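You operate a simulated robot arm through the tools that you are given. There is no shell and no other tool.

You are at the controls of a simulated robot arm. One attempt, no reset.

TASK
Fill the teal bottle with 100 ml on the filling machine.
Fine: use nest B, one pull with the slider on 100; stand the bottle back in its spot on the mat; the others stay empty.

It is judged by the outcome, as a careful person would: the job done as asked, and still so three seconds after it is handed in. It fails if anything else is knocked over, pushed out of place, dropped, spilled or broken.

THE ROBOT
A 7-joint arm with a three-finger gripper, fixed in place. Base frame: the origin is at the foot of the arm, x ahead of it, y to its left, z up; the work surface is at about z = 0.86. Readings come in m, degrees, newtons and seconds.
Its first joint turns from -166.0 to 166.0 degrees. Payload 2.69 kg.
The TCP is the grasp point between the finger pads, 0.03 m short of the fingertips. In the tool frame z runs along the fingers and y along their closing line. The gripper opens to 0.128 m. The gripper's body begins 0.117 m behind the TCP.
Orientation is that of the tool frame in the base frame, as a unit quaternion [x, y, z, w]. With the fingers straight down and closing along the base's y, the tool's x points along the base's -x, its y along +y and its z along -z.

THE INTERFACE
- The arm moves only by the tool jog_arm. Its arguments are lists of equal length, an entry for each row: "linear": the shift along the tool's x, y, z in units of 30 mm (1.0 is 30 mm), a list of three; "rot": the turn, a rotation vector about the tool's x, y, z in units of 4 degrees (1.0 is 4 degrees), a list of three; "fingers": the closure, from 0 (fully open) to 1 (shut). In form: {"linear": [[x, y, z], ...], "rot": [[ax, ay, az], ...], "fingers": [fingers, ...]}. A call has 1 to 20 rows; each row shifts and turns the commanded pose from where the row before left it, along the tool's axes as they then stand. A call with a number of a shift or a turn outside -1 to 1 is refused whole. Each row takes 0.2 s and may step no farther than 0.05 m and 8.6 degrees from the row before; otherwise, or with a gripper value out of range, the whole call is refused. A pose out of reach is approached as far as the arm can. The call stops where the force on the tool passes 40 N (or 10 N more than at its start, if that is more) or the arm is blocked; 0.2 s more then pass. Each finger halts on what it meets, pressing with about 41 N; the grip force reading is that of the motor and also rises with nothing between the fingers. The clock runs only during rows and for 0.2 s after the last one: add rows that do not move to give the fingers time. The reply holds the time, the measured pose of the TCP, the force on the tool along the base axes, the opening and the grip force, in the units named above and with some noise, with the torque about the TCP (base axes, N m) and any sound that the robot's microphone picked up, and new pictures: "pictures" is both (left out), scene, wrist or none.
- Cameras (640 x 400 px; columns grow to the right, rows downward): "scene" is fixed at [0.3925, 0.6533, 1.4685]; the picture's right is [-0.94, -0.34, 0.00], its down [-0.17, 0.48, -0.86] and it looks along [0.29, -0.81, -0.51] (base axes); focal length 323 px, centre (320, 200). "wrist" rides on the gripper at [0.058, 0.054, -0.131] in the tool frame; the picture's right is [-0.68, 0.74, 0.00], its down [-0.62, -0.57, -0.55] and it looks along [-0.40, -0.37, 0.84] (tool axes); focal length 234 px, centre (320, 200). There is no depth. A picture from a camera that has moved, and an enlarged one, comes with that camera's place and axes in the base frame and with its lens. The place of the scene camera against the robot may be out by one fixed shift of up to 0.025 m in any direction.
- slide_trunk(by): slides the trunk up (or, below 0, down) by that many m; the arm rides with it, the base frame stays. It gives what a move gives, with no picture.
- enlarge(camera, box): a new picture of the part [left, top, right, bottom] of that camera's present view, enlarged. It takes no simulated time.
- finish_job(): hands the job in; it is judged then, once.

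Nothing tells you positions but the pictures and the camera data. Unless the task says otherwise, let go and move clear before handing in.

The tools are called after ">>>" as a command line: name --argument value ..., lists and objects as JSON in quotes. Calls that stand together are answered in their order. jog_arm: Moves the arm, as the interface text tells. Its arguments: {"type":"object","properties":{"linear":{"type":"array","items":{"type":"array","items":{"type":"number"}}},"rot":{"type":"array","items":{"type":"array","items":{"type":"number"}}},"fingers":{"type":"array","items":{"type":"number"}},"pictures":{"type":"string","enum":["both","scene","wrist","none"]}},"required":["linear","rot","fingers"]} The other tools are called the same way: slide_trunk (by) slides the trunk up or down; enlarge (camera, box) takes an enlarged picture of a part of a camera's view; finish_job () hands the job in.

At the start:

```text
time: 0.0
eef_pos: [0.5571, -0.0943, 1.2242]
tcp_rot: [-0.001, 1.0, 0.0, 0.001]
wrist_force: [-0.4, -0.1, 0.4]
wrist_torque: [-0.03, 0.0, 0.0]
gripper_width: 0.1279
gripper_force: 0.0
trunk travel left (down, up): [-0.15, 0.2]
```

scene: 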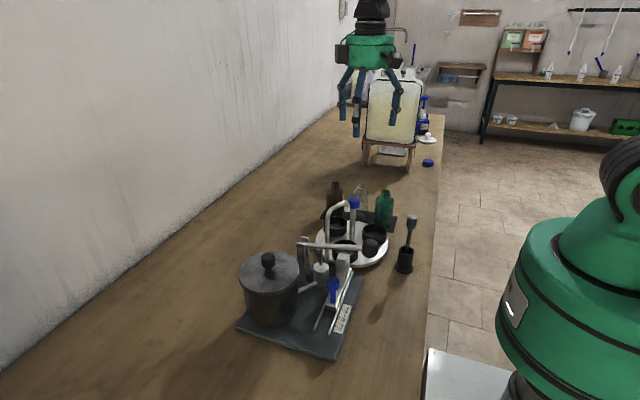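
wrist: 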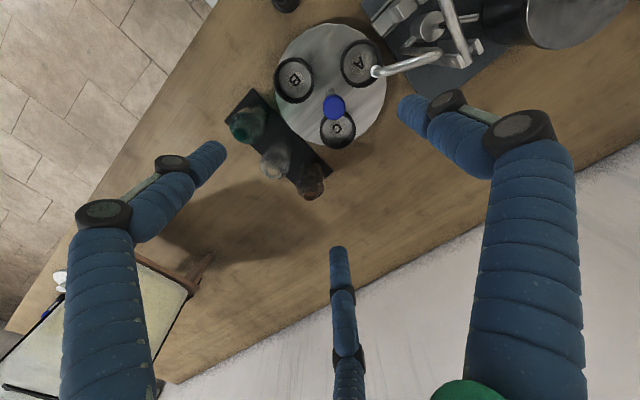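

I see a filling machine with a turntable of three nests (A, B, C), a slider and a pull lever, and three bottles (brown, clear, teal) on a mat. I'll take enlarged pictures first to understand the machine.

>>> enlarge --camera "scene" --box '[220, 170, 440, 370]'

>>> enlarge --camera "wrist" --box '[200, 0, 540, 212]'

>>> enlarge --camera "scene" --box '[290, 230, 380, 340]'

```text
2.00 times, centred on (330, 270) of scene
camera zoom: at [0.3925, 0.6533, 1.4685], right [-0.94, -0.34, 0.0], down [-0.17, 0.48, -0.86], along [0.29, -0.81, -0.51], focal length 645 px, centre (300, 60)
```

zoom: 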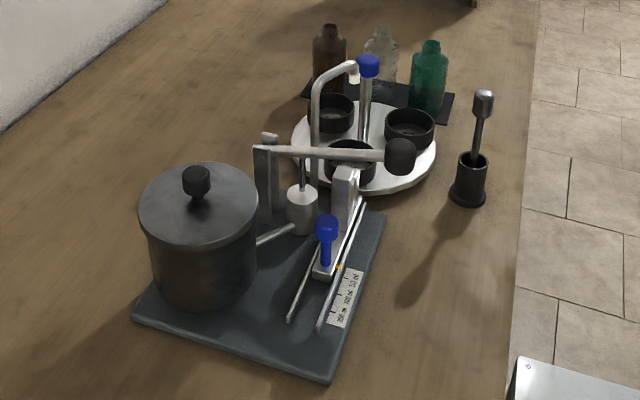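

```text
1.88 times, centred on (370, 106) of wrist
camera zoom: at [0.4987, -0.0396, 1.3565], right [0.68, 0.74, 0.0], down [0.62, -0.57, 0.55], along [0.4, -0.37, -0.84], focal length 441 px, centre (226, 377)
```

zoom: 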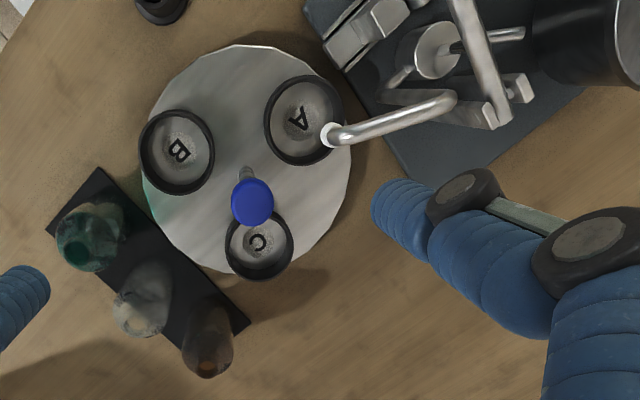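

```text
3.64 times, centred on (335, 285) of scene
camera zoom: at [0.3925, 0.6533, 1.4685], right [-0.94, -0.34, 0.0], down [-0.17, 0.48, -0.86], along [0.29, -0.81, -0.51], focal length 1173 px, centre (266, -109)
```

zoom: 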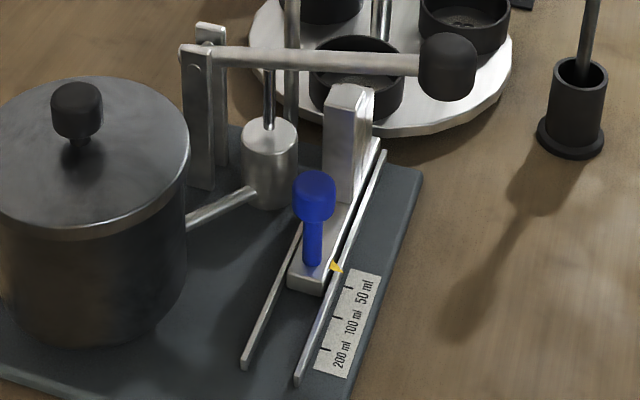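

I want to understand the gripper's real shape before approaching anything, so I'm zooming in on it and on the lever side of the machine.

>>> enlarge --camera "scene" --box '[310, 0, 450, 180]'

>>> enlarge --camera "wrist" --box '[0, 0, 640, 400]'

>>> enlarge --camera "scene" --box '[310, 170, 430, 280]'

```text
2.22 times, centred on (380, 90) of scene
camera zoom: at [0.3925, 0.6533, 1.4685], right [-0.94, -0.34, 0.0], down [-0.17, 0.48, -0.86], along [0.29, -0.81, -0.51], focal length 717 px, centre (187, 444)
```

zoom: 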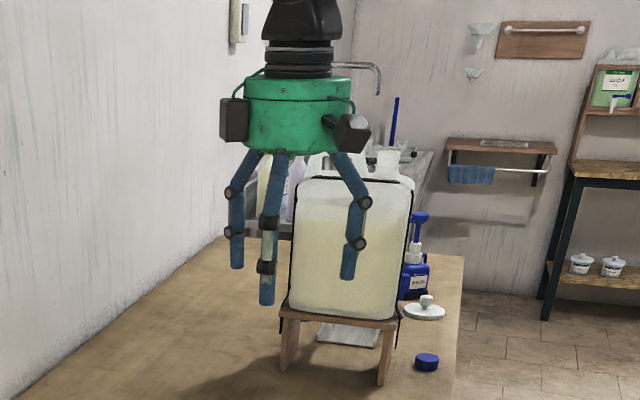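

```text
1.00 times, centred on (320, 200) of wrist (not enlarged: the box is as wide or as high as the picture)
camera zoom: at [0.4987, -0.0396, 1.3565], right [0.68, 0.74, 0.0], down [0.62, -0.57, 0.55], along [0.4, -0.37, -0.84], focal length 234 px, centre (320, 200)
```

zoom: 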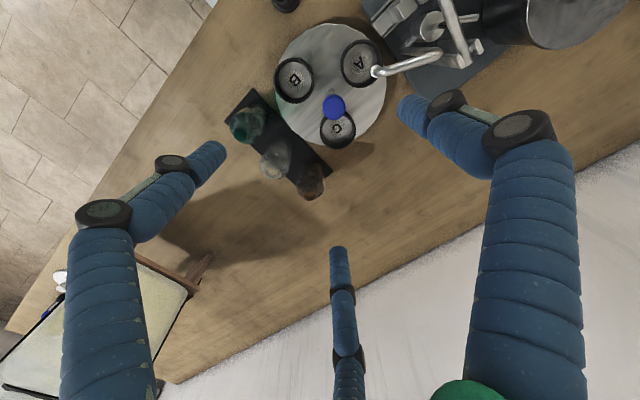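

```text
3.64 times, centred on (370, 225) of scene
camera zoom: at [0.3925, 0.6533, 1.4685], right [-0.94, -0.34, 0.0], down [-0.17, 0.48, -0.86], along [0.29, -0.81, -0.51], focal length 1173 px, centre (138, 109)
```

zoom: 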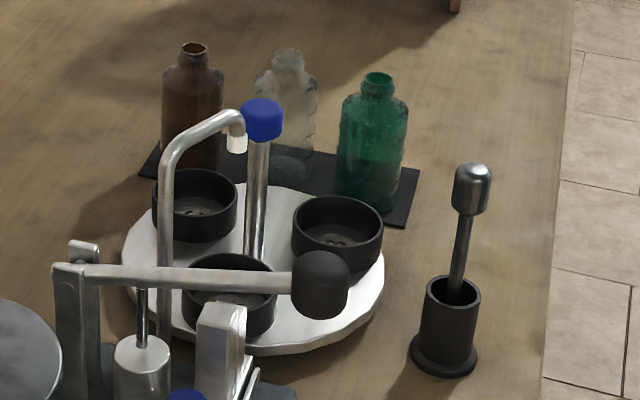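

The gripper looks like three soft fingers, but it's specified as closing along tool y. I take the turntable centre to be near (0.555, -0.07), nest B near (0.50, -0.105) and the teal bottle near (0.495, -0.225). I'll move the wrist camera over to the lever and slider for accurate positions.

>>> jog_arm --linear '[[0.43, 0.95, 0], [0.43, 0.95, 0], [0.43, 0.95, 0], [0.43, 0.95, 0], [0.43, 0.95, 0], [0.43, 0.95, 0], [0.43, 0.95, 0], [0.43, 0.95, 0], [0.43, 0.95, 0], [0.43, 0.95, 0], [0.43, 0.95, 0], [0.43, 0.95, 0], [0, 0, 0], [0, 0, 0]]' --rot '[[0, 0, 0], [0, 0, 0], [0, 0, 0], [0, 0, 0], [0, 0, 0], [0, 0, 0], [0, 0, 0], [0, 0, 0], [0, 0, 0], [0, 0, 0], [0, 0, 0], [0, 0, 0], [0, 0, 0], [0, 0, 0]]' --fingers '[0, 0, 0, 0, 0, 0, 0, 0, 0, 0, 0, 0, 0.5, 0.5]'

```text
time: 3.0
eef_pos: [0.4058, 0.2476, 1.2237]
tcp_rot: [0.0, 1.0, 0.0, 0.0]
wrist_force: [0.3, -0.7, -0.2]
wrist_torque: [0.04, 0.0, 0.01]
gripper_width: 0.064
gripper_force: 0.0
trunk travel left (down, up): [-0.15, 0.2]
camera wrist: at [0.3465, 0.3023, 1.356], right [0.68, 0.74, 0.0], down [0.62, -0.57, 0.55], along [0.4, -0.37, -0.84], focal length 234 px, centre (320, 200)
```

scene: 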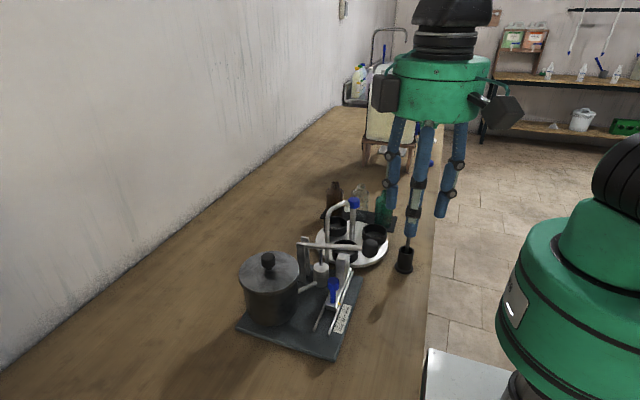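
wrist: 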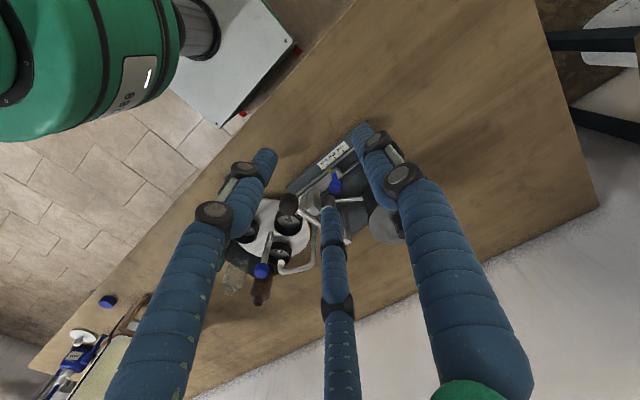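

The open fingers partly block the view, so I'll enlarge the machine area in the wrist picture.

>>> enlarge --camera "wrist" --box '[220, 110, 420, 300]'

```text
2.11 times, centred on (320, 205) of wrist
camera zoom: at [0.3465, 0.3023, 1.356], right [0.68, 0.74, 0.0], down [0.62, -0.57, 0.55], along [0.4, -0.37, -0.84], focal length 493 px, centre (320, 190)
```

zoom: 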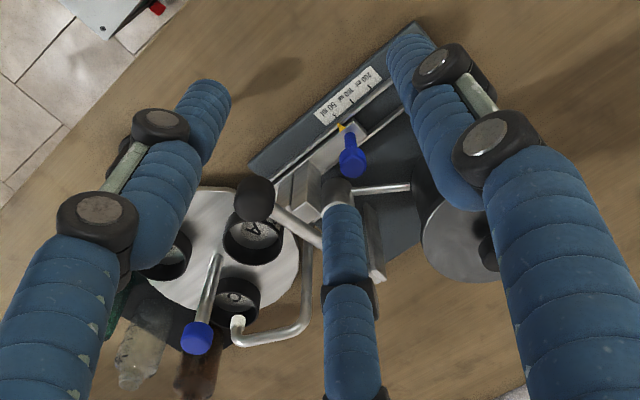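

I'll shift the arm so the machine sits in the clear upper part of the wrist picture.

>>> jog_arm --linear '[[-0.85, -0.7, 0], [-0.85, -0.7, 0], [-0.85, -0.7, 0], [-0.85, -0.7, 0], [-0.85, -0.7, 0], [-0.85, -0.7, 0], [0, 0, 0]]' --rot '[[0, 0, 0], [0, 0, 0], [0, 0, 0], [0, 0, 0], [0, 0, 0], [0, 0, 0], [0, 0, 0]]' --fingers '[0.5, 0.5, 0.5, 0.5, 0.5, 0.5, 0.5]' --pictures "wrist"

>>> enlarge --camera "wrist" --box '[180, 0, 460, 175]'

```text
time: 4.6
eef_pos: [0.5589, 0.1175, 1.2253]
tcp_rot: [0.0, 1.0, 0.0, 0.0]
wrist_force: [0.3, -0.5, 0.3]
wrist_torque: [-0.01, 0.05, -0.01]
gripper_width: 0.0639
gripper_force: 0.0
trunk travel left (down, up): [-0.15, 0.2]
camera wrist: at [0.5003, 0.1734, 1.3568], right [0.68, 0.74, 0.0], down [0.62, -0.57, 0.55], along [0.4, -0.37, -0.84], focal length 234 px, centre (320, 200)
```

wrist: 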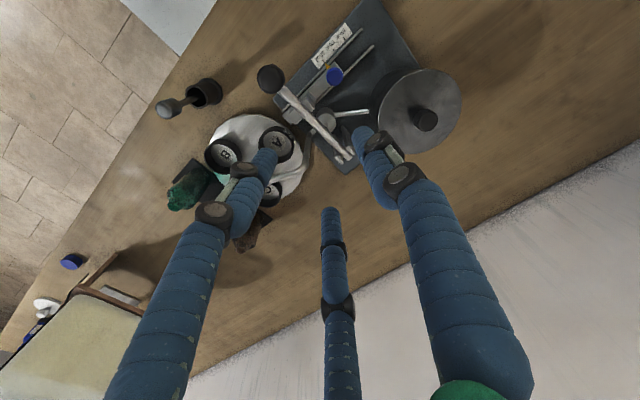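

```text
2.29 times, centred on (320, 88) of wrist
camera zoom: at [0.5003, 0.1734, 1.3568], right [0.68, 0.74, 0.0], down [0.62, -0.57, 0.55], along [0.4, -0.37, -0.84], focal length 535 px, centre (320, 457)
```

zoom: 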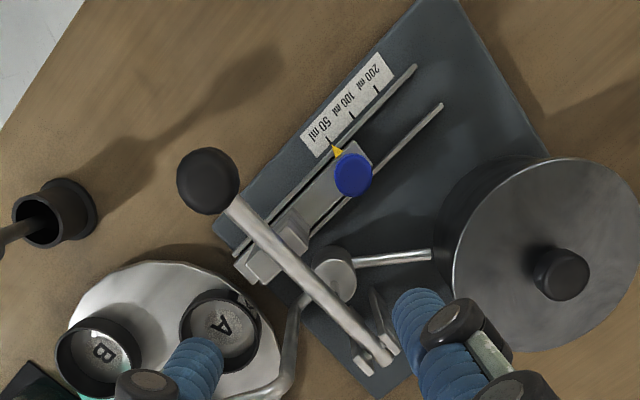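

>>> enlarge --camera "wrist" --box '[280, 10, 380, 72]'

>>> enlarge --camera "wrist" --box '[240, 50, 380, 180]'

```text
6.40 times, centred on (330, 41) of wrist
camera zoom: at [0.5003, 0.1734, 1.3568], right [0.68, 0.74, 0.0], down [0.62, -0.57, 0.55], along [0.4, -0.37, -0.84], focal length 1499 px, centre (256, 1218)
```

zoom: 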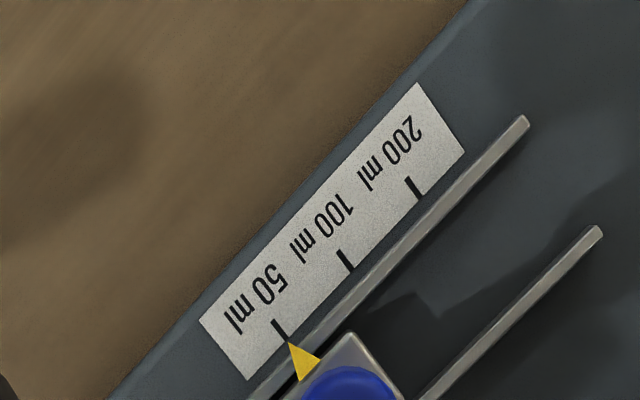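

```text
3.08 times, centred on (310, 115) of wrist
camera zoom: at [0.5003, 0.1734, 1.3568], right [0.68, 0.74, 0.0], down [0.62, -0.57, 0.55], along [0.4, -0.37, -0.84], focal length 720 px, centre (351, 462)
```

zoom: 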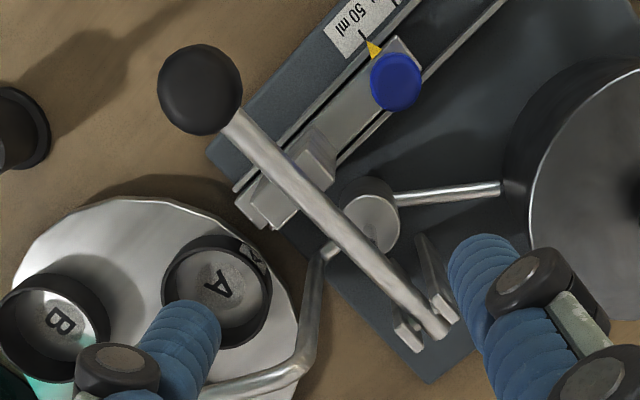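

From this view the slider pointer is on 50, and the 50, 100 and 200 ticks are about 24 mm apart along +y. The blue slider knob is near (0.541, 0.164, 0.955), and the lever knob is near (0.481, 0.104, 1.02). I'll go above the slider knob.

>>> jog_arm --linear '[[0.3, 0.78, 0], [0.3, 0.77, 0], [0, 0, 1], [0, 0, 1], [0, 0, 1], [0, 0, 1], [0, 0, 0.6], [0, 0, 0]]' --rot '[[0, 0, 0], [0, 0, 0], [0, 0, 0], [0, 0, 0], [0, 0, 0], [0, 0, 0], [0, 0, 0], [0, 0, 0]]' --fingers '[0.5, 0.5, 0.5, 0.5, 0.5, 0.5, 0.5, 0.5]'

>>> enlarge --camera "wrist" --box '[220, 60, 440, 220]'

>>> enlarge --camera "scene" --box '[260, 120, 440, 340]'

```text
time: 6.4
eef_pos: [0.5372, 0.1688, 1.0851]
tcp_rot: [0.0, 1.0, 0.0, 0.001]
wrist_force: [-0.1, -0.4, -0.5]
wrist_torque: [0.01, -0.02, 0.0]
gripper_width: 0.0638
gripper_force: 0.0
trunk travel left (down, up): [-0.15, 0.2]
camera wrist: at [0.4788, 0.2236, 1.2173], right [0.68, 0.74, 0.0], down [0.62, -0.57, 0.55], along [0.4, -0.37, -0.84], focal length 234 px, centre (320, 200)
```

scene: 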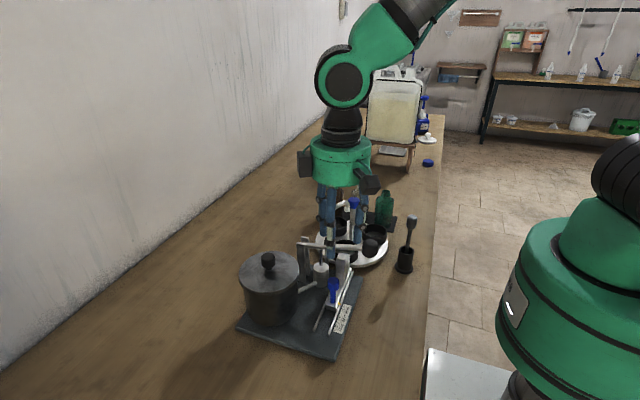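
wrist: 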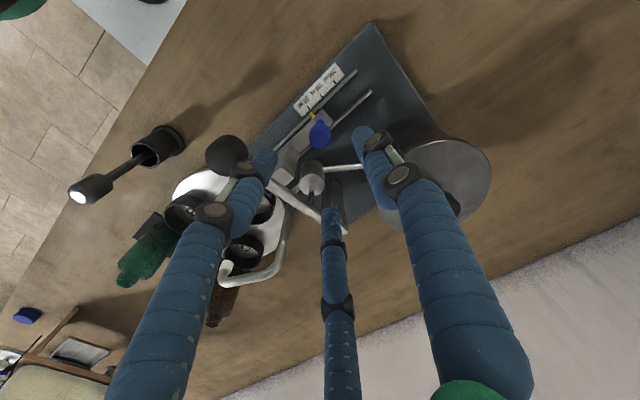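

```text
2.50 times, centred on (330, 140) of wrist
camera zoom: at [0.4788, 0.2236, 1.2173], right [0.68, 0.74, 0.0], down [0.62, -0.57, 0.55], along [0.4, -0.37, -0.84], focal length 585 px, centre (295, 350)
```

zoom: 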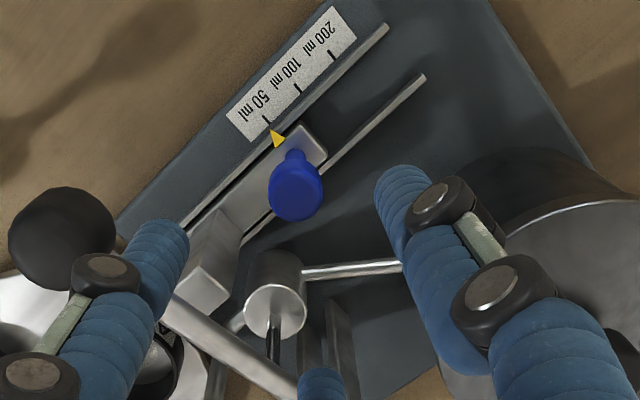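

```text
1.82 times, centred on (350, 230) of scene
camera zoom: at [0.3925, 0.6533, 1.4685], right [-0.94, -0.34, 0.0], down [-0.17, 0.48, -0.86], along [0.29, -0.81, -0.51], focal length 587 px, centre (266, 146)
```

zoom: 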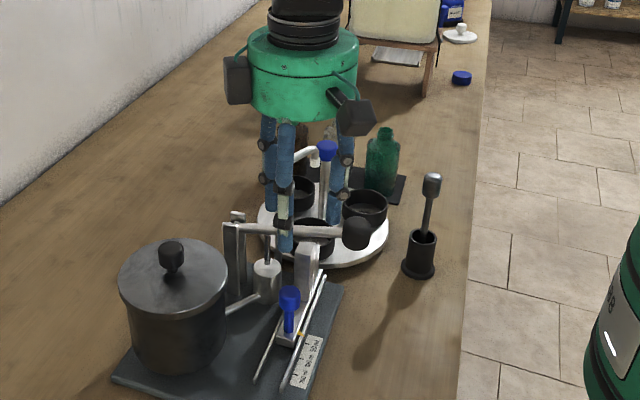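

I want a closer look at the space between the slider knob and the stepped wedge before I bring fingers in there.

>>> enlarge --camera "wrist" --box '[265, 85, 365, 200]'

>>> enlarge --camera "scene" --box '[300, 230, 380, 310]'

```text
3.48 times, centred on (315, 142) of wrist
camera zoom: at [0.4788, 0.2236, 1.2173], right [0.68, 0.74, 0.0], down [0.62, -0.57, 0.55], along [0.4, -0.37, -0.84], focal length 814 px, centre (337, 400)
```

zoom: 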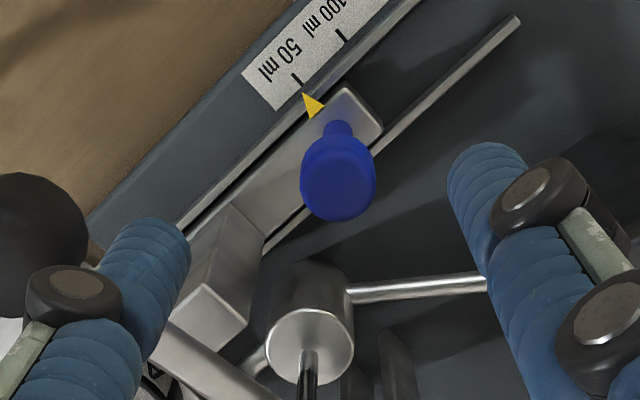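

```text
5.00 times, centred on (340, 270) of scene
camera zoom: at [0.3925, 0.6533, 1.4685], right [-0.94, -0.34, 0.0], down [-0.17, 0.48, -0.86], along [0.29, -0.81, -0.51], focal length 1613 px, centre (220, -150)
```

zoom: 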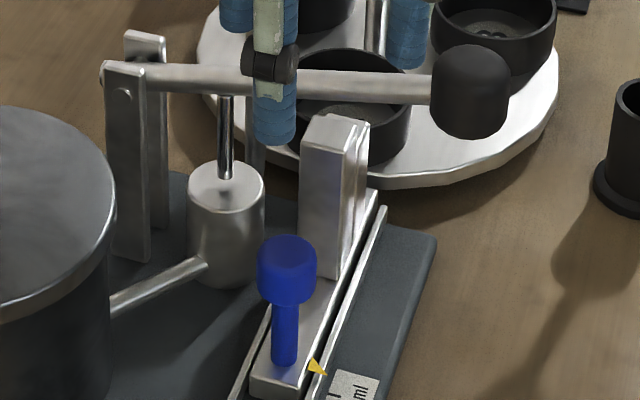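

The wedge face is about 5 cm on the -y side of the slider knob, so there's room for a finger closing along y. I'll descend with a narrower opening of about 45 mm, stop at knob height and check.

>>> jog_arm --linear '[[-0.16, -0.14, 0], [0, 0, 0.8], [0, 0, 0.8], [0, 0, 0.8], [0, 0, 0.8], [0, 0, 0.8], [0, 0, 0.83], [0, 0, 0], [0, 0, 0]]' --rot '[[0, 0, 0], [0, 0, 0], [0, 0, 0], [0, 0, 0], [0, 0, 0], [0, 0, 0], [0, 0, 0], [0, 0, 0], [0, 0, 0]]' --fingers '[0.65, 0.65, 0.65, 0.65, 0.65, 0.65, 0.65, 0.65, 0.65]'

>>> enlarge --camera "wrist" --box '[240, 90, 400, 240]'

>>> enlarge --camera "scene" --box '[280, 180, 400, 320]'

```text
time: 8.4
eef_pos: [0.5409, 0.1655, 0.9396]
tcp_rot: [-0.001, 1.0, 0.0, 0.0]
wrist_force: [0.3, -0.3, 0.7]
wrist_torque: [-0.01, -0.01, 0.02]
gripper_width: 0.045
gripper_force: 0.1
trunk travel left (down, up): [-0.15, 0.2]
camera wrist: at [0.4834, 0.2195, 1.0716], right [0.68, 0.74, 0.0], down [0.62, -0.57, 0.55], along [0.4, -0.37, -0.84], focal length 234 px, centre (320, 200)
```

scene: 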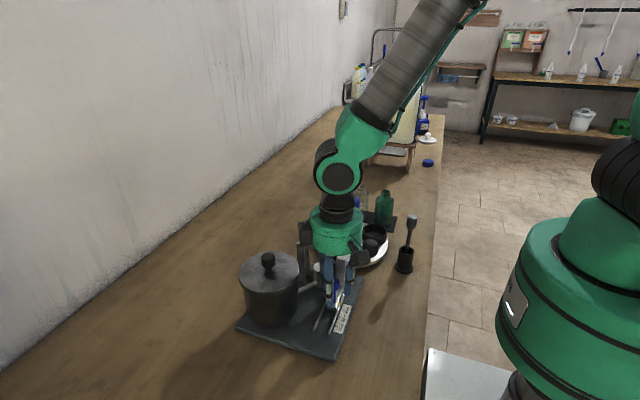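
wrist: 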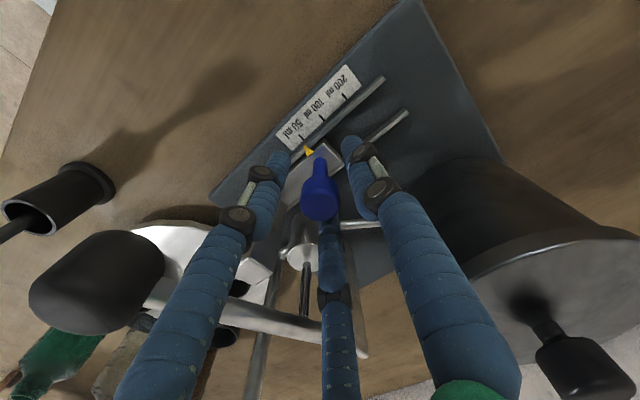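

```text
2.67 times, centred on (320, 165) of wrist
camera zoom: at [0.4834, 0.2195, 1.0716], right [0.68, 0.74, 0.0], down [0.62, -0.57, 0.55], along [0.4, -0.37, -0.84], focal length 624 px, centre (320, 293)
```

zoom: 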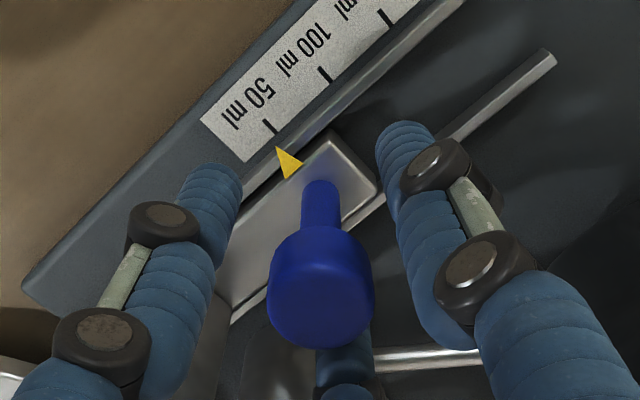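

```text
2.86 times, centred on (340, 250) of scene
camera zoom: at [0.3925, 0.6533, 1.4685], right [-0.94, -0.34, 0.0], down [-0.17, 0.48, -0.86], along [0.29, -0.81, -0.51], focal length 922 px, centre (263, 57)
```

zoom: 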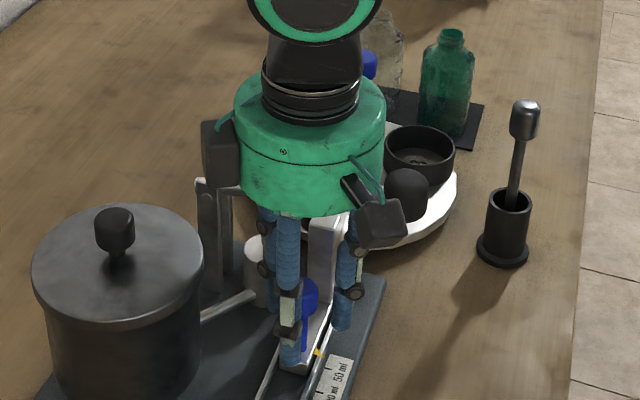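

The knob head is centred between the fingers. Closing on it now.

>>> jog_arm --linear '[[0, 0, 0], [0, 0, 0], [0, 0, 0]]' --rot '[[0, 0, 0], [0, 0, 0], [0, 0, 0]]' --fingers '[0.85, 0.9, 0.9]'

>>> enlarge --camera "wrist" --box '[240, 90, 400, 240]'

```text
time: 9.2
eef_pos: [0.5443, 0.1651, 0.9403]
tcp_rot: [0.001, 1.0, 0.001, 0.001]
wrist_force: [25.4, -2.1, -1.2]
wrist_torque: [-0.03, -0.69, -0.32]
gripper_width: 0.0246
gripper_force: 44.8
trunk travel left (down, up): [-0.15, 0.2]
camera wrist: at [0.4859, 0.2197, 1.0721], right [0.68, 0.74, 0.0], down [0.61, -0.57, 0.55], along [0.41, -0.37, -0.84], focal length 234 px, centre (320, 200)
```

scene: 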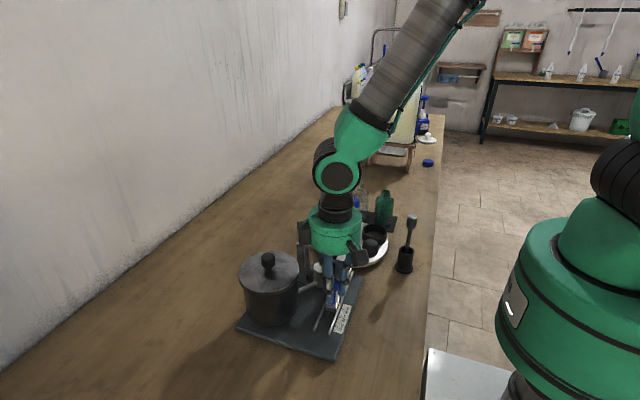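
wrist: 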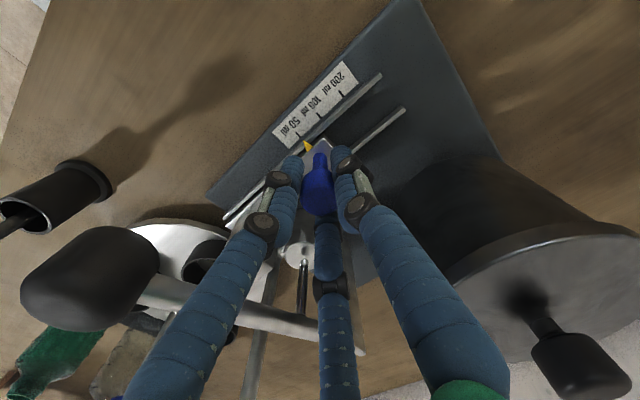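

```text
2.67 times, centred on (320, 165) of wrist
camera zoom: at [0.4859, 0.2197, 1.0721], right [0.68, 0.74, 0.0], down [0.61, -0.57, 0.55], along [0.41, -0.37, -0.84], focal length 624 px, centre (320, 293)
```

zoom: 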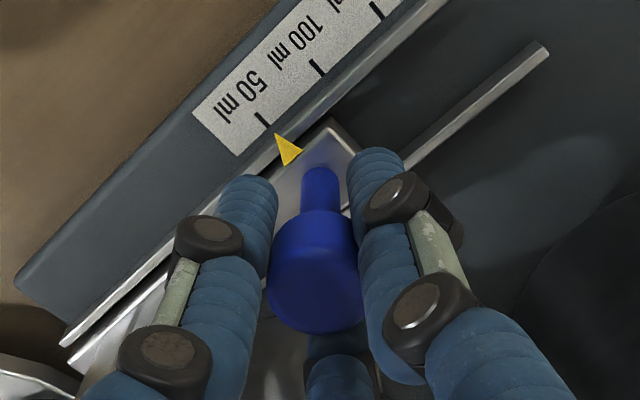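

The gripper has the knob, with about 25 N of sideways force from a small x misalignment. I'll ease that by shifting the command slightly in +x, then draw the slider along +y toward 100.

>>> jog_arm --linear '[[-0.1, 0, 0], [0, 0.2, 0], [0, 0.2, 0], [0, 0.2, 0], [0, 0.15, 0], [0, 0, 0], [0, 0, 0]]' --rot '[[0, 0, 0], [0, 0, 0], [0, 0, 0], [0, 0, 0], [0, 0, 0], [0, 0, 0], [0, 0, 0]]' --fingers '[0.9, 0.9, 0.9, 0.9, 0.9, 0.9, 0.9]' --pictures "wrist"

>>> enlarge --camera "wrist" --box '[240, 70, 400, 220]'

```text
time: 10.8
eef_pos: [0.5456, 0.1885, 0.9393]
tcp_rot: [0.0, 1.0, -0.001, -0.001]
wrist_force: [11.4, -4.2, -21.8]
wrist_torque: [-0.09, -0.07, -0.28]
gripper_width: 0.0244
gripper_force: 45.3
trunk travel left (down, up): [-0.15, 0.2]
camera wrist: at [0.4868, 0.2427, 1.0723], right [0.68, 0.74, 0.0], down [0.62, -0.57, 0.55], along [0.4, -0.37, -0.84], focal length 234 px, centre (320, 200)
```

wrist: 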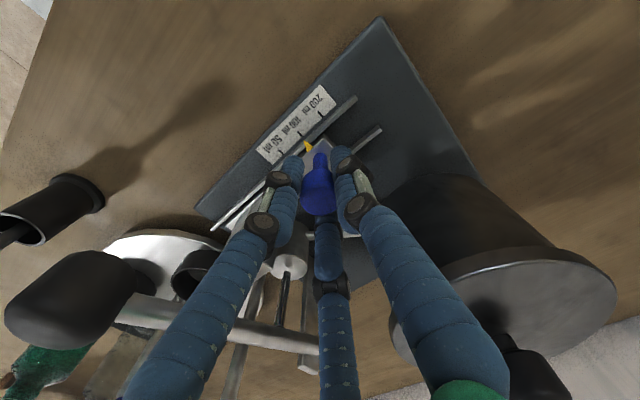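

```text
2.67 times, centred on (320, 145) of wrist
camera zoom: at [0.4868, 0.2427, 1.0723], right [0.68, 0.74, 0.0], down [0.62, -0.57, 0.55], along [0.4, -0.37, -0.84], focal length 624 px, centre (320, 347)
```

zoom: 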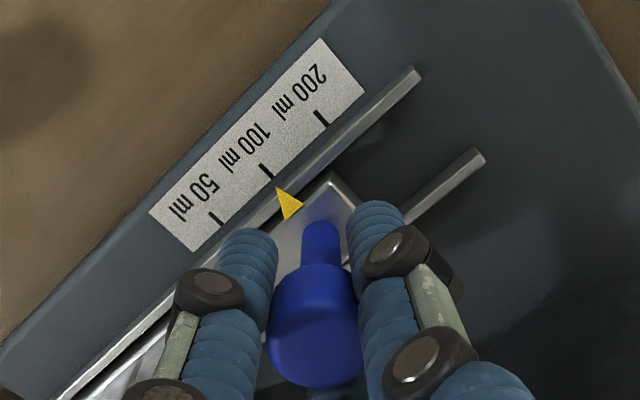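

>>> enlarge --camera "wrist" --box '[285, 110, 345, 160]'

```text
8.00 times, centred on (315, 135) of wrist
camera zoom: at [0.4868, 0.2427, 1.0723], right [0.68, 0.74, 0.0], down [0.62, -0.57, 0.55], along [0.4, -0.37, -0.84], focal length 1873 px, centre (360, 720)
```

zoom: 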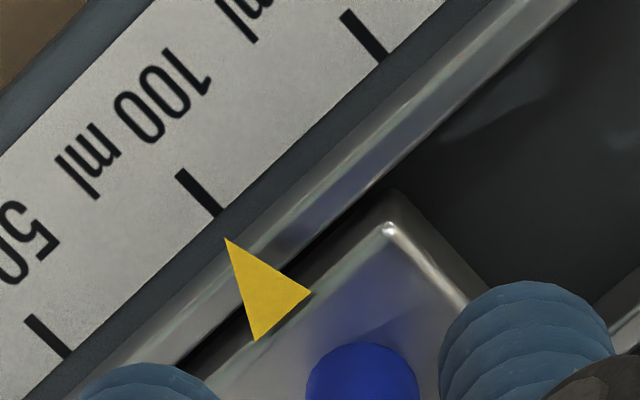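

The pointer looks to be on the 100 tick to within about 1 mm. I'll release, rise straight up, and check it again from above where parallax is small.

>>> jog_arm --linear '[[0, 0, 0], [0, 0, 0], [0, 0, -0.8], [0, 0, -0.8], [0, 0, -1], [0, 0, -1], [0, 0, -1], [0, 0, -1], [0, 0, -1], [0, 0, -1], [0, 0, -1], [0, 0, -1], [0, 0, 0]]' --rot '[[0, 0, 0], [0, 0, 0], [0, 0, 0], [0, 0, 0], [0, 0, 0], [0, 0, 0], [0, 0, 0], [0, 0, 0], [0, 0, 0], [0, 0, 0], [0, 0, 0], [0, 0, 0], [0, 0, 0]]' --fingers '[0.65, 0.65, 0.65, 0.65, 0.65, 0.65, 0.65, 0.65, 0.65, 0.65, 0.65, 0.65, 0.65]'

>>> enlarge --camera "wrist" --box '[270, 20, 390, 110]'

>>> enlarge --camera "scene" --box '[290, 230, 380, 340]'

```text
time: 13.6
eef_pos: [0.5425, 0.1861, 1.2298]
tcp_rot: [0.0, 1.0, 0.0, -0.001]
wrist_force: [-0.6, 0.7, -0.3]
wrist_torque: [0.05, -0.01, 0.05]
gripper_width: 0.045
gripper_force: 0.1
trunk travel left (down, up): [-0.15, 0.2]
camera wrist: at [0.4836, 0.241, 1.3616], right [0.68, 0.74, 0.0], down [0.62, -0.57, 0.55], along [0.4, -0.37, -0.84], focal length 234 px, centre (320, 200)
```

scene: 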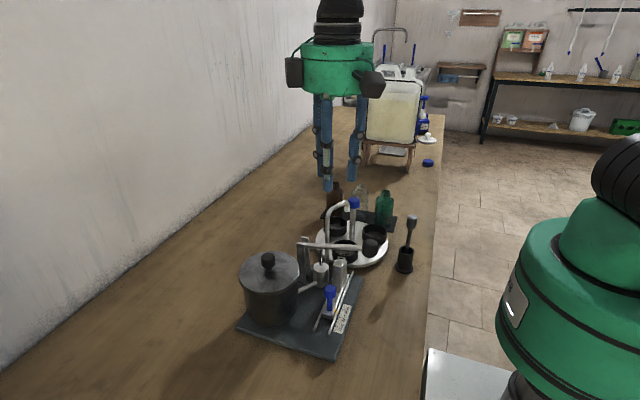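
wrist: 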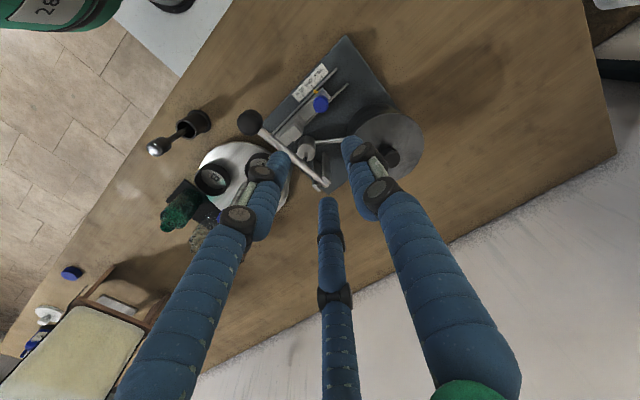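

```text
4.44 times, centred on (330, 65) of wrist
camera zoom: at [0.4836, 0.241, 1.3616], right [0.68, 0.74, 0.0], down [0.62, -0.57, 0.55], along [0.4, -0.37, -0.84], focal length 1041 px, centre (276, 800)
```

zoom: 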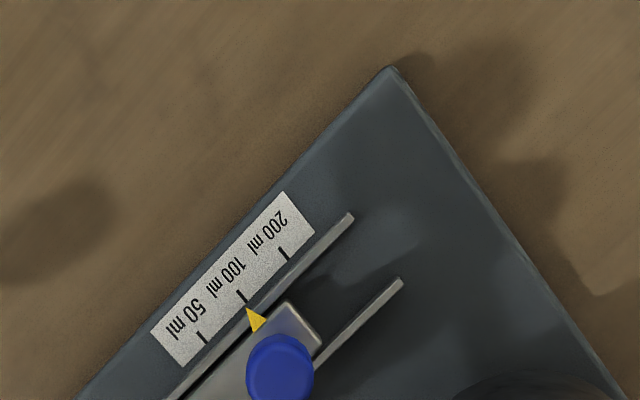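

```text
3.64 times, centred on (335, 285) of scene
camera zoom: at [0.3925, 0.6533, 1.4685], right [-0.94, -0.34, 0.0], down [-0.17, 0.48, -0.86], along [0.29, -0.81, -0.51], focal length 1173 px, centre (266, -109)
```

zoom: 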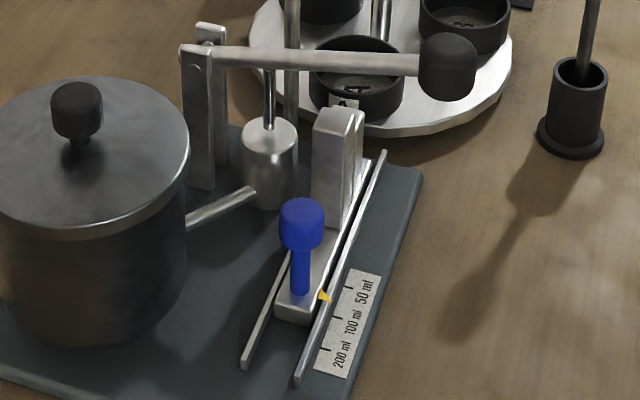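

In the scene view, the pointer sits at the 100 tick exactly as it sat at the 50 tick before, so the slider is set. Next I'll zoom in on the bottles and nests to measure them.

>>> enlarge --camera "scene" --box '[310, 175, 410, 245]'

>>> enlarge --camera "scene" --box '[360, 180, 420, 225]'

```text
5.71 times, centred on (360, 210) of scene
camera zoom: at [0.3925, 0.6533, 1.4685], right [-0.94, -0.34, 0.0], down [-0.17, 0.48, -0.86], along [0.29, -0.81, -0.51], focal length 1844 px, centre (91, 143)
```

zoom: 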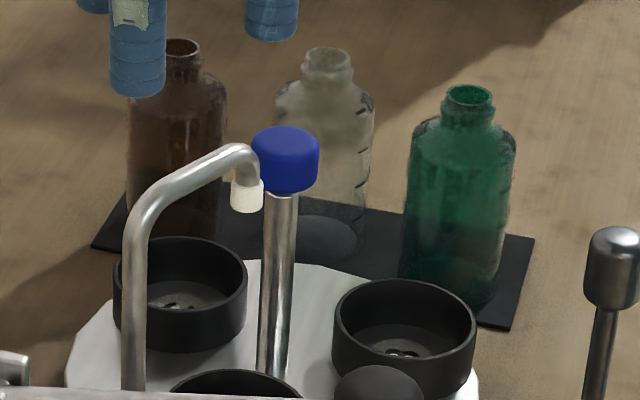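

```text
8.89 times, centred on (390, 202) of scene
camera zoom: at [0.3925, 0.6533, 1.4685], right [-0.94, -0.34, 0.0], down [-0.17, 0.48, -0.86], along [0.29, -0.81, -0.51], focal length 2868 px, centre (-302, 178)
```

zoom: 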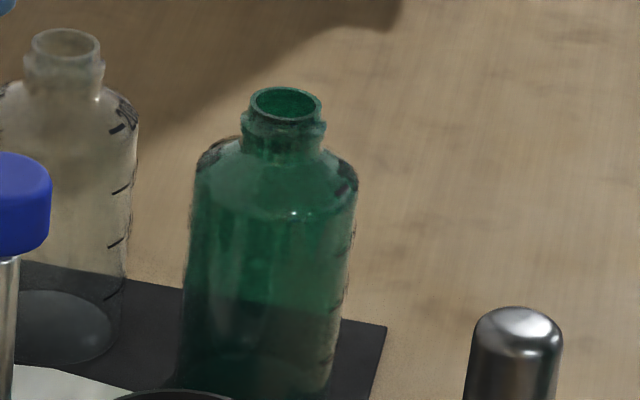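

The bottles are round, about 58 mm across and 120 mm tall, and the cups are about 64 mm inside and about 25 mm tall. I'll go above the teal bottle and turn the gripper 30° so that neither two nor three fingers would come near the clear bottle.

>>> jog_arm --linear '[[0.113, -0.98, 0], [0.113, -0.98, 0], [0.113, -0.98, 0], [0.113, -0.98, 0], [0.113, -0.98, 0], [0.113, -0.98, 0], [0.113, -0.98, 0], [0.113, -0.98, 0], [0.113, -0.98, 0], [0.113, -0.98, 0], [0.113, -0.98, 0], [0.113, -0.98, 0], [0.113, -0.98, 0], [0.113, -0.98, 0], [0, 0, 0]]' --rot '[[0, 0, 0], [0, 0, 0], [0, 0, 0], [0, 0, 0], [0, 0, 0], [0, 0, 0], [0, 0, 0], [0, 0, 0], [0, 0, 0], [0, 0, 0], [0, 0, 0], [0, 0, 0], [0, 0, 0], [0, 0, 0], [0, 0, 0]]' --fingers '[0.4, 0.2, 0.2, 0.2, 0.2, 0.2, 0.2, 0.2, 0.2, 0.2, 0.2, 0.2, 0.2, 0.2, 0.2]' --pictures "wrist"

>>> jog_arm --linear '[[0, 0, 0], [0, 0, 0], [0, 0, 0], [0, 0, 0], [0, 0, 0], [0, 0, 0], [0, 0, 0], [0, 0, 0], [0, 0, 0]]' --rot '[[0, 0, 1], [0, 0, 1], [0, 0, 1], [0, 0, 1], [0, 0, 1], [0, 0, 1], [0, 0, 1], [0, 0, 0.5], [0, 0, 0]]' --fingers '[0.2, 0.2, 0.2, 0.2, 0.2, 0.2, 0.2, 0.2, 0.2]' --pictures "both"

```text
time: 16.8
eef_pos: [0.4965, -0.2272, 1.2266]
tcp_rot: [0.0, 1.0, 0.001, 0.001]
wrist_force: [-0.1, -0.5, -0.4]
wrist_torque: [0.05, 0.01, 0.01]
gripper_width: 0.1024
gripper_force: 0.0
trunk travel left (down, up): [-0.15, 0.2]
camera wrist: at [0.4388, -0.1716, 1.3591], right [0.68, 0.74, 0.0], down [0.62, -0.57, 0.55], along [0.4, -0.37, -0.84], focal length 234 px, centre (320, 200)
```

wrist: 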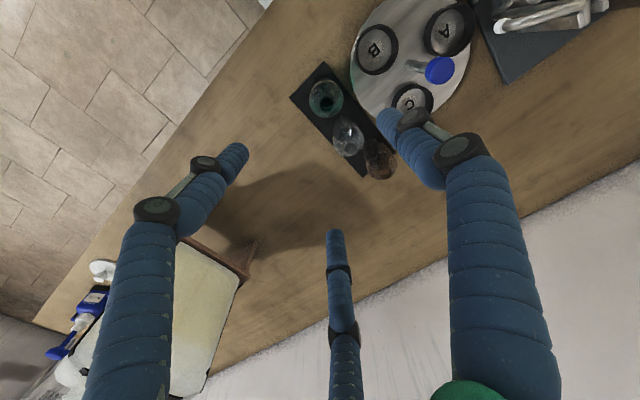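

```text
time: 18.8
eef_pos: [0.4973, -0.2255, 1.2298]
tcp_rot: [0.259, 0.966, 0.0, -0.001]
wrist_force: [-0.6, -0.2, 0.3]
wrist_torque: [-0.01, -0.03, 0.0]
gripper_width: 0.1025
gripper_force: 0.0
trunk travel left (down, up): [-0.15, 0.2]
camera wrist: at [0.4734, -0.1486, 1.3614], right [0.95, 0.3, 0.0], down [0.25, -0.8, 0.55], along [0.16, -0.52, -0.84], focal length 234 px, centre (320, 200)
```

scene: 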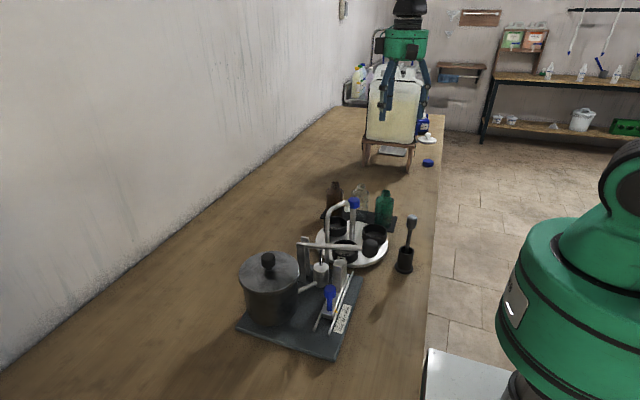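
wrist: 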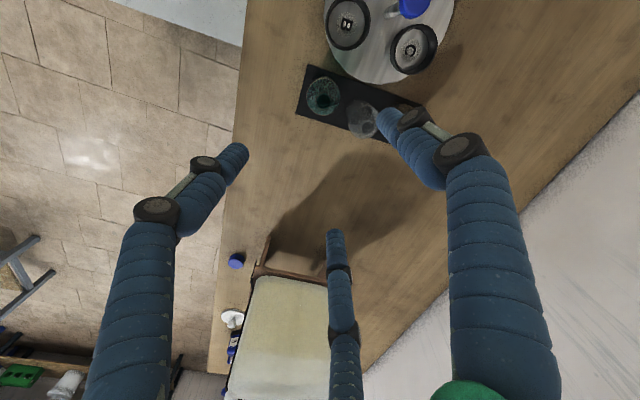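

>>> enlarge --camera "wrist" --box '[270, 0, 470, 150]'

>>> enlarge --camera "wrist" --box '[285, 55, 385, 135]'

```text
2.67 times, centred on (370, 75) of wrist
camera zoom: at [0.4734, -0.1486, 1.3614], right [0.95, 0.3, 0.0], down [0.25, -0.8, 0.55], along [0.16, -0.52, -0.84], focal length 624 px, centre (187, 533)
```

zoom: 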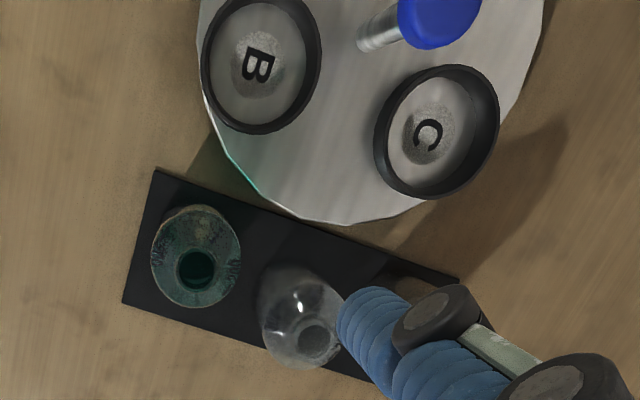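

```text
5.00 times, centred on (335, 95) of wrist
camera zoom: at [0.4734, -0.1486, 1.3614], right [0.95, 0.3, 0.0], down [0.25, -0.8, 0.55], along [0.16, -0.52, -0.84], focal length 1171 px, centre (245, 725)
```

zoom: 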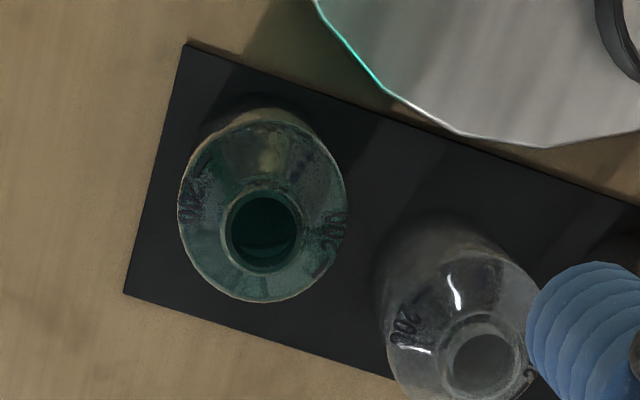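

The teal bottle mouth works out at about (0.4995, -0.213, 0.988). I'll centre over it and come down part way to refine that.

>>> jog_arm --linear '[[0.14, 0.38, 0], [0, 0, 0.9], [0, 0, 0.9], [0, 0, 0.9], [0, 0, 0.9], [0, 0, 0.9], [0, 0, 0], [0, 0, 0]]' --rot '[[0, 0, 0], [0, 0, 0], [0, 0, 0], [0, 0, 0], [0, 0, 0], [0, 0, 0], [0, 0, 0], [0, 0, 0]]' --fingers '[0.2, 0.2, 0.2, 0.2, 0.2, 0.2, 0.2, 0.2]'

>>> enlarge --camera "wrist" --box '[240, 40, 440, 200]'

>>> enlarge --camera "scene" --box '[310, 120, 450, 240]'

```text
time: 20.6
eef_pos: [0.5009, -0.214, 1.096]
tcp_rot: [0.259, 0.966, -0.001, 0.0]
wrist_force: [-0.4, 0.2, -0.3]
wrist_torque: [0.01, -0.02, 0.03]
gripper_width: 0.1023
gripper_force: 0.0
trunk travel left (down, up): [-0.15, 0.2]
camera wrist: at [0.477, -0.1367, 1.2279], right [0.95, 0.3, 0.0], down [0.25, -0.8, 0.55], along [0.16, -0.52, -0.84], focal length 234 px, centre (320, 200)
```

scene: 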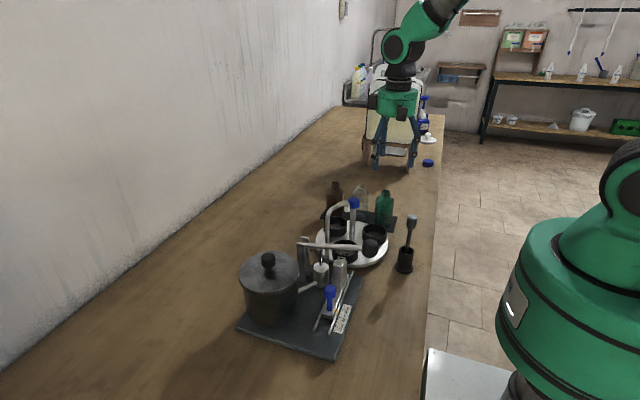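
wrist: 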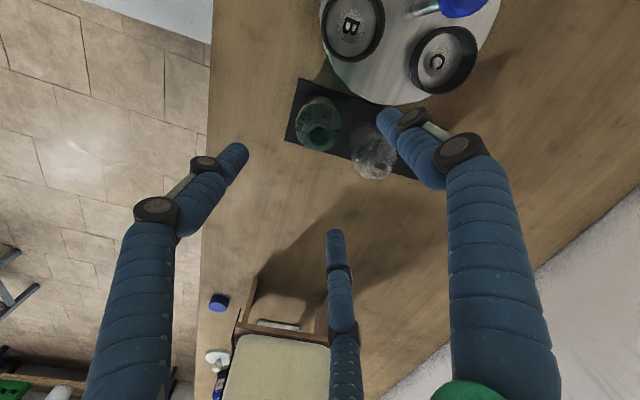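

```text
2.50 times, centred on (340, 120) of wrist
camera zoom: at [0.477, -0.1367, 1.2279], right [0.95, 0.3, 0.0], down [0.25, -0.8, 0.55], along [0.16, -0.52, -0.84], focal length 585 px, centre (270, 400)
```

zoom: 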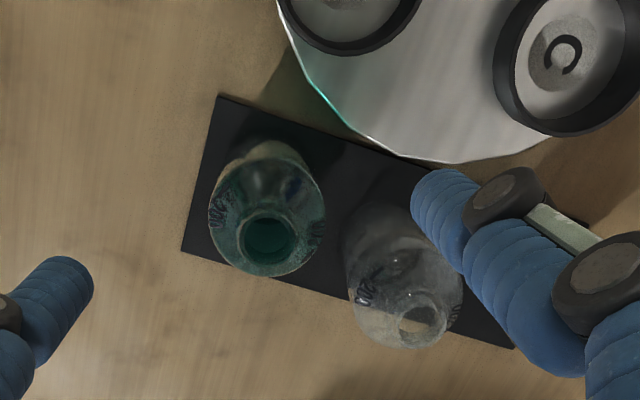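

```text
3.33 times, centred on (380, 180) of scene
camera zoom: at [0.3925, 0.6533, 1.4685], right [-0.94, -0.34, 0.0], down [-0.17, 0.48, -0.86], along [0.29, -0.81, -0.51], focal length 1076 px, centre (120, 267)
```

zoom: 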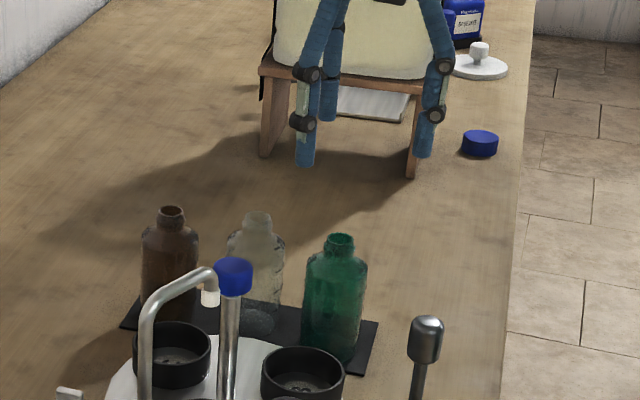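

The mouth triangulates to (0.500, -0.214, 0.979) and the TCP is directly above it. I'll descend around the bottle body and look before closing.

>>> jog_arm --linear '[[0, 0, 0.9], [0, 0, 0.9], [0, 0, 0.9], [0, 0, 0.9], [0, 0, 0.9], [0, 0, 0.83], [0, 0, 0], [0, 0, 0]]' --rot '[[0, 0, 0], [0, 0, 0], [0, 0, 0], [0, 0, 0], [0, 0, 0], [0, 0, 0], [0, 0, 0], [0, 0, 0]]' --fingers '[0.2, 0.2, 0.2, 0.2, 0.2, 0.2, 0.2, 0.2]'

>>> enlarge --camera "wrist" --box '[200, 60, 440, 260]'

>>> enlarge --camera "scene" --box '[310, 120, 450, 240]'

```text
time: 22.4
eef_pos: [0.5022, -0.2143, 0.9349]
tcp_rot: [0.259, 0.966, 0.0, 0.001]
wrist_force: [0.8, 0.3, -0.5]
wrist_torque: [-0.01, 0.02, 0.0]
gripper_width: 0.1024
gripper_force: 0.0
trunk travel left (down, up): [-0.15, 0.2]
camera wrist: at [0.4786, -0.1374, 1.0673], right [0.95, 0.3, 0.0], down [0.25, -0.8, 0.55], along [0.16, -0.52, -0.84], focal length 234 px, centre (320, 200)
```

scene: 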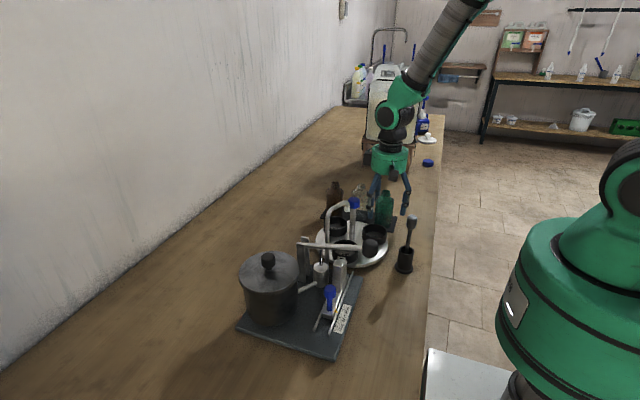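
wrist: 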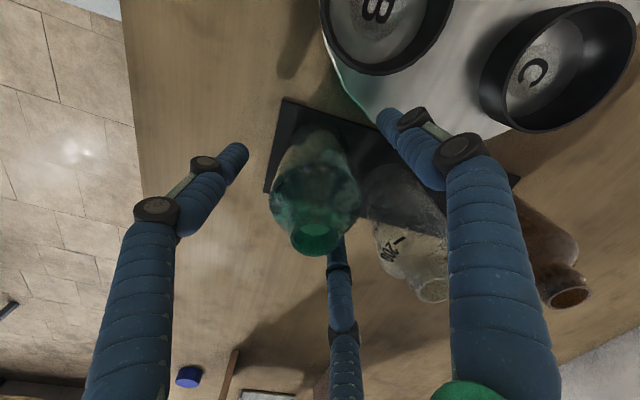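

```text
2.00 times, centred on (320, 160) of wrist
camera zoom: at [0.4786, -0.1374, 1.0673], right [0.95, 0.3, 0.0], down [0.25, -0.8, 0.55], along [0.16, -0.52, -0.84], focal length 468 px, centre (320, 280)
```

zoom: 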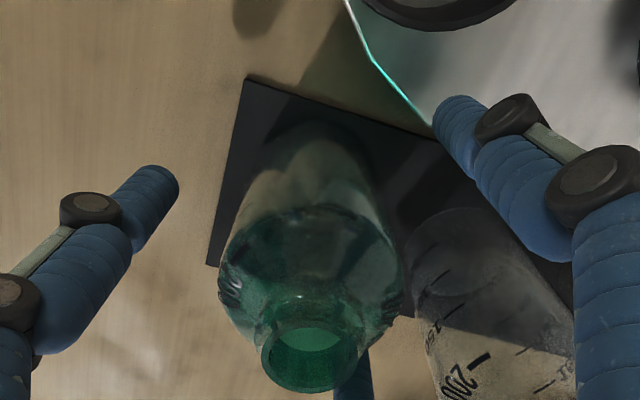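

```text
3.33 times, centred on (380, 180) of scene
camera zoom: at [0.3925, 0.6533, 1.4685], right [-0.94, -0.34, 0.0], down [-0.17, 0.48, -0.86], along [0.29, -0.81, -0.51], focal length 1076 px, centre (120, 267)
```

zoom: 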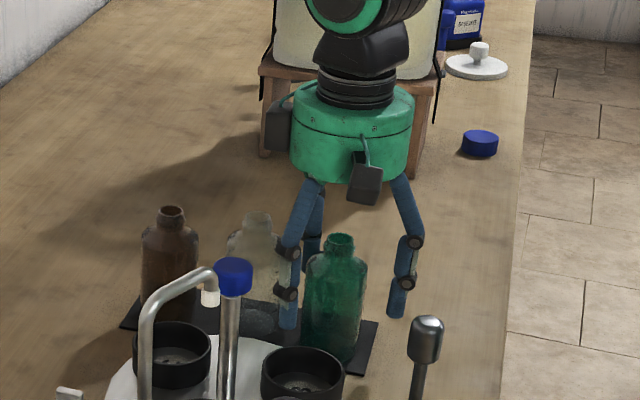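

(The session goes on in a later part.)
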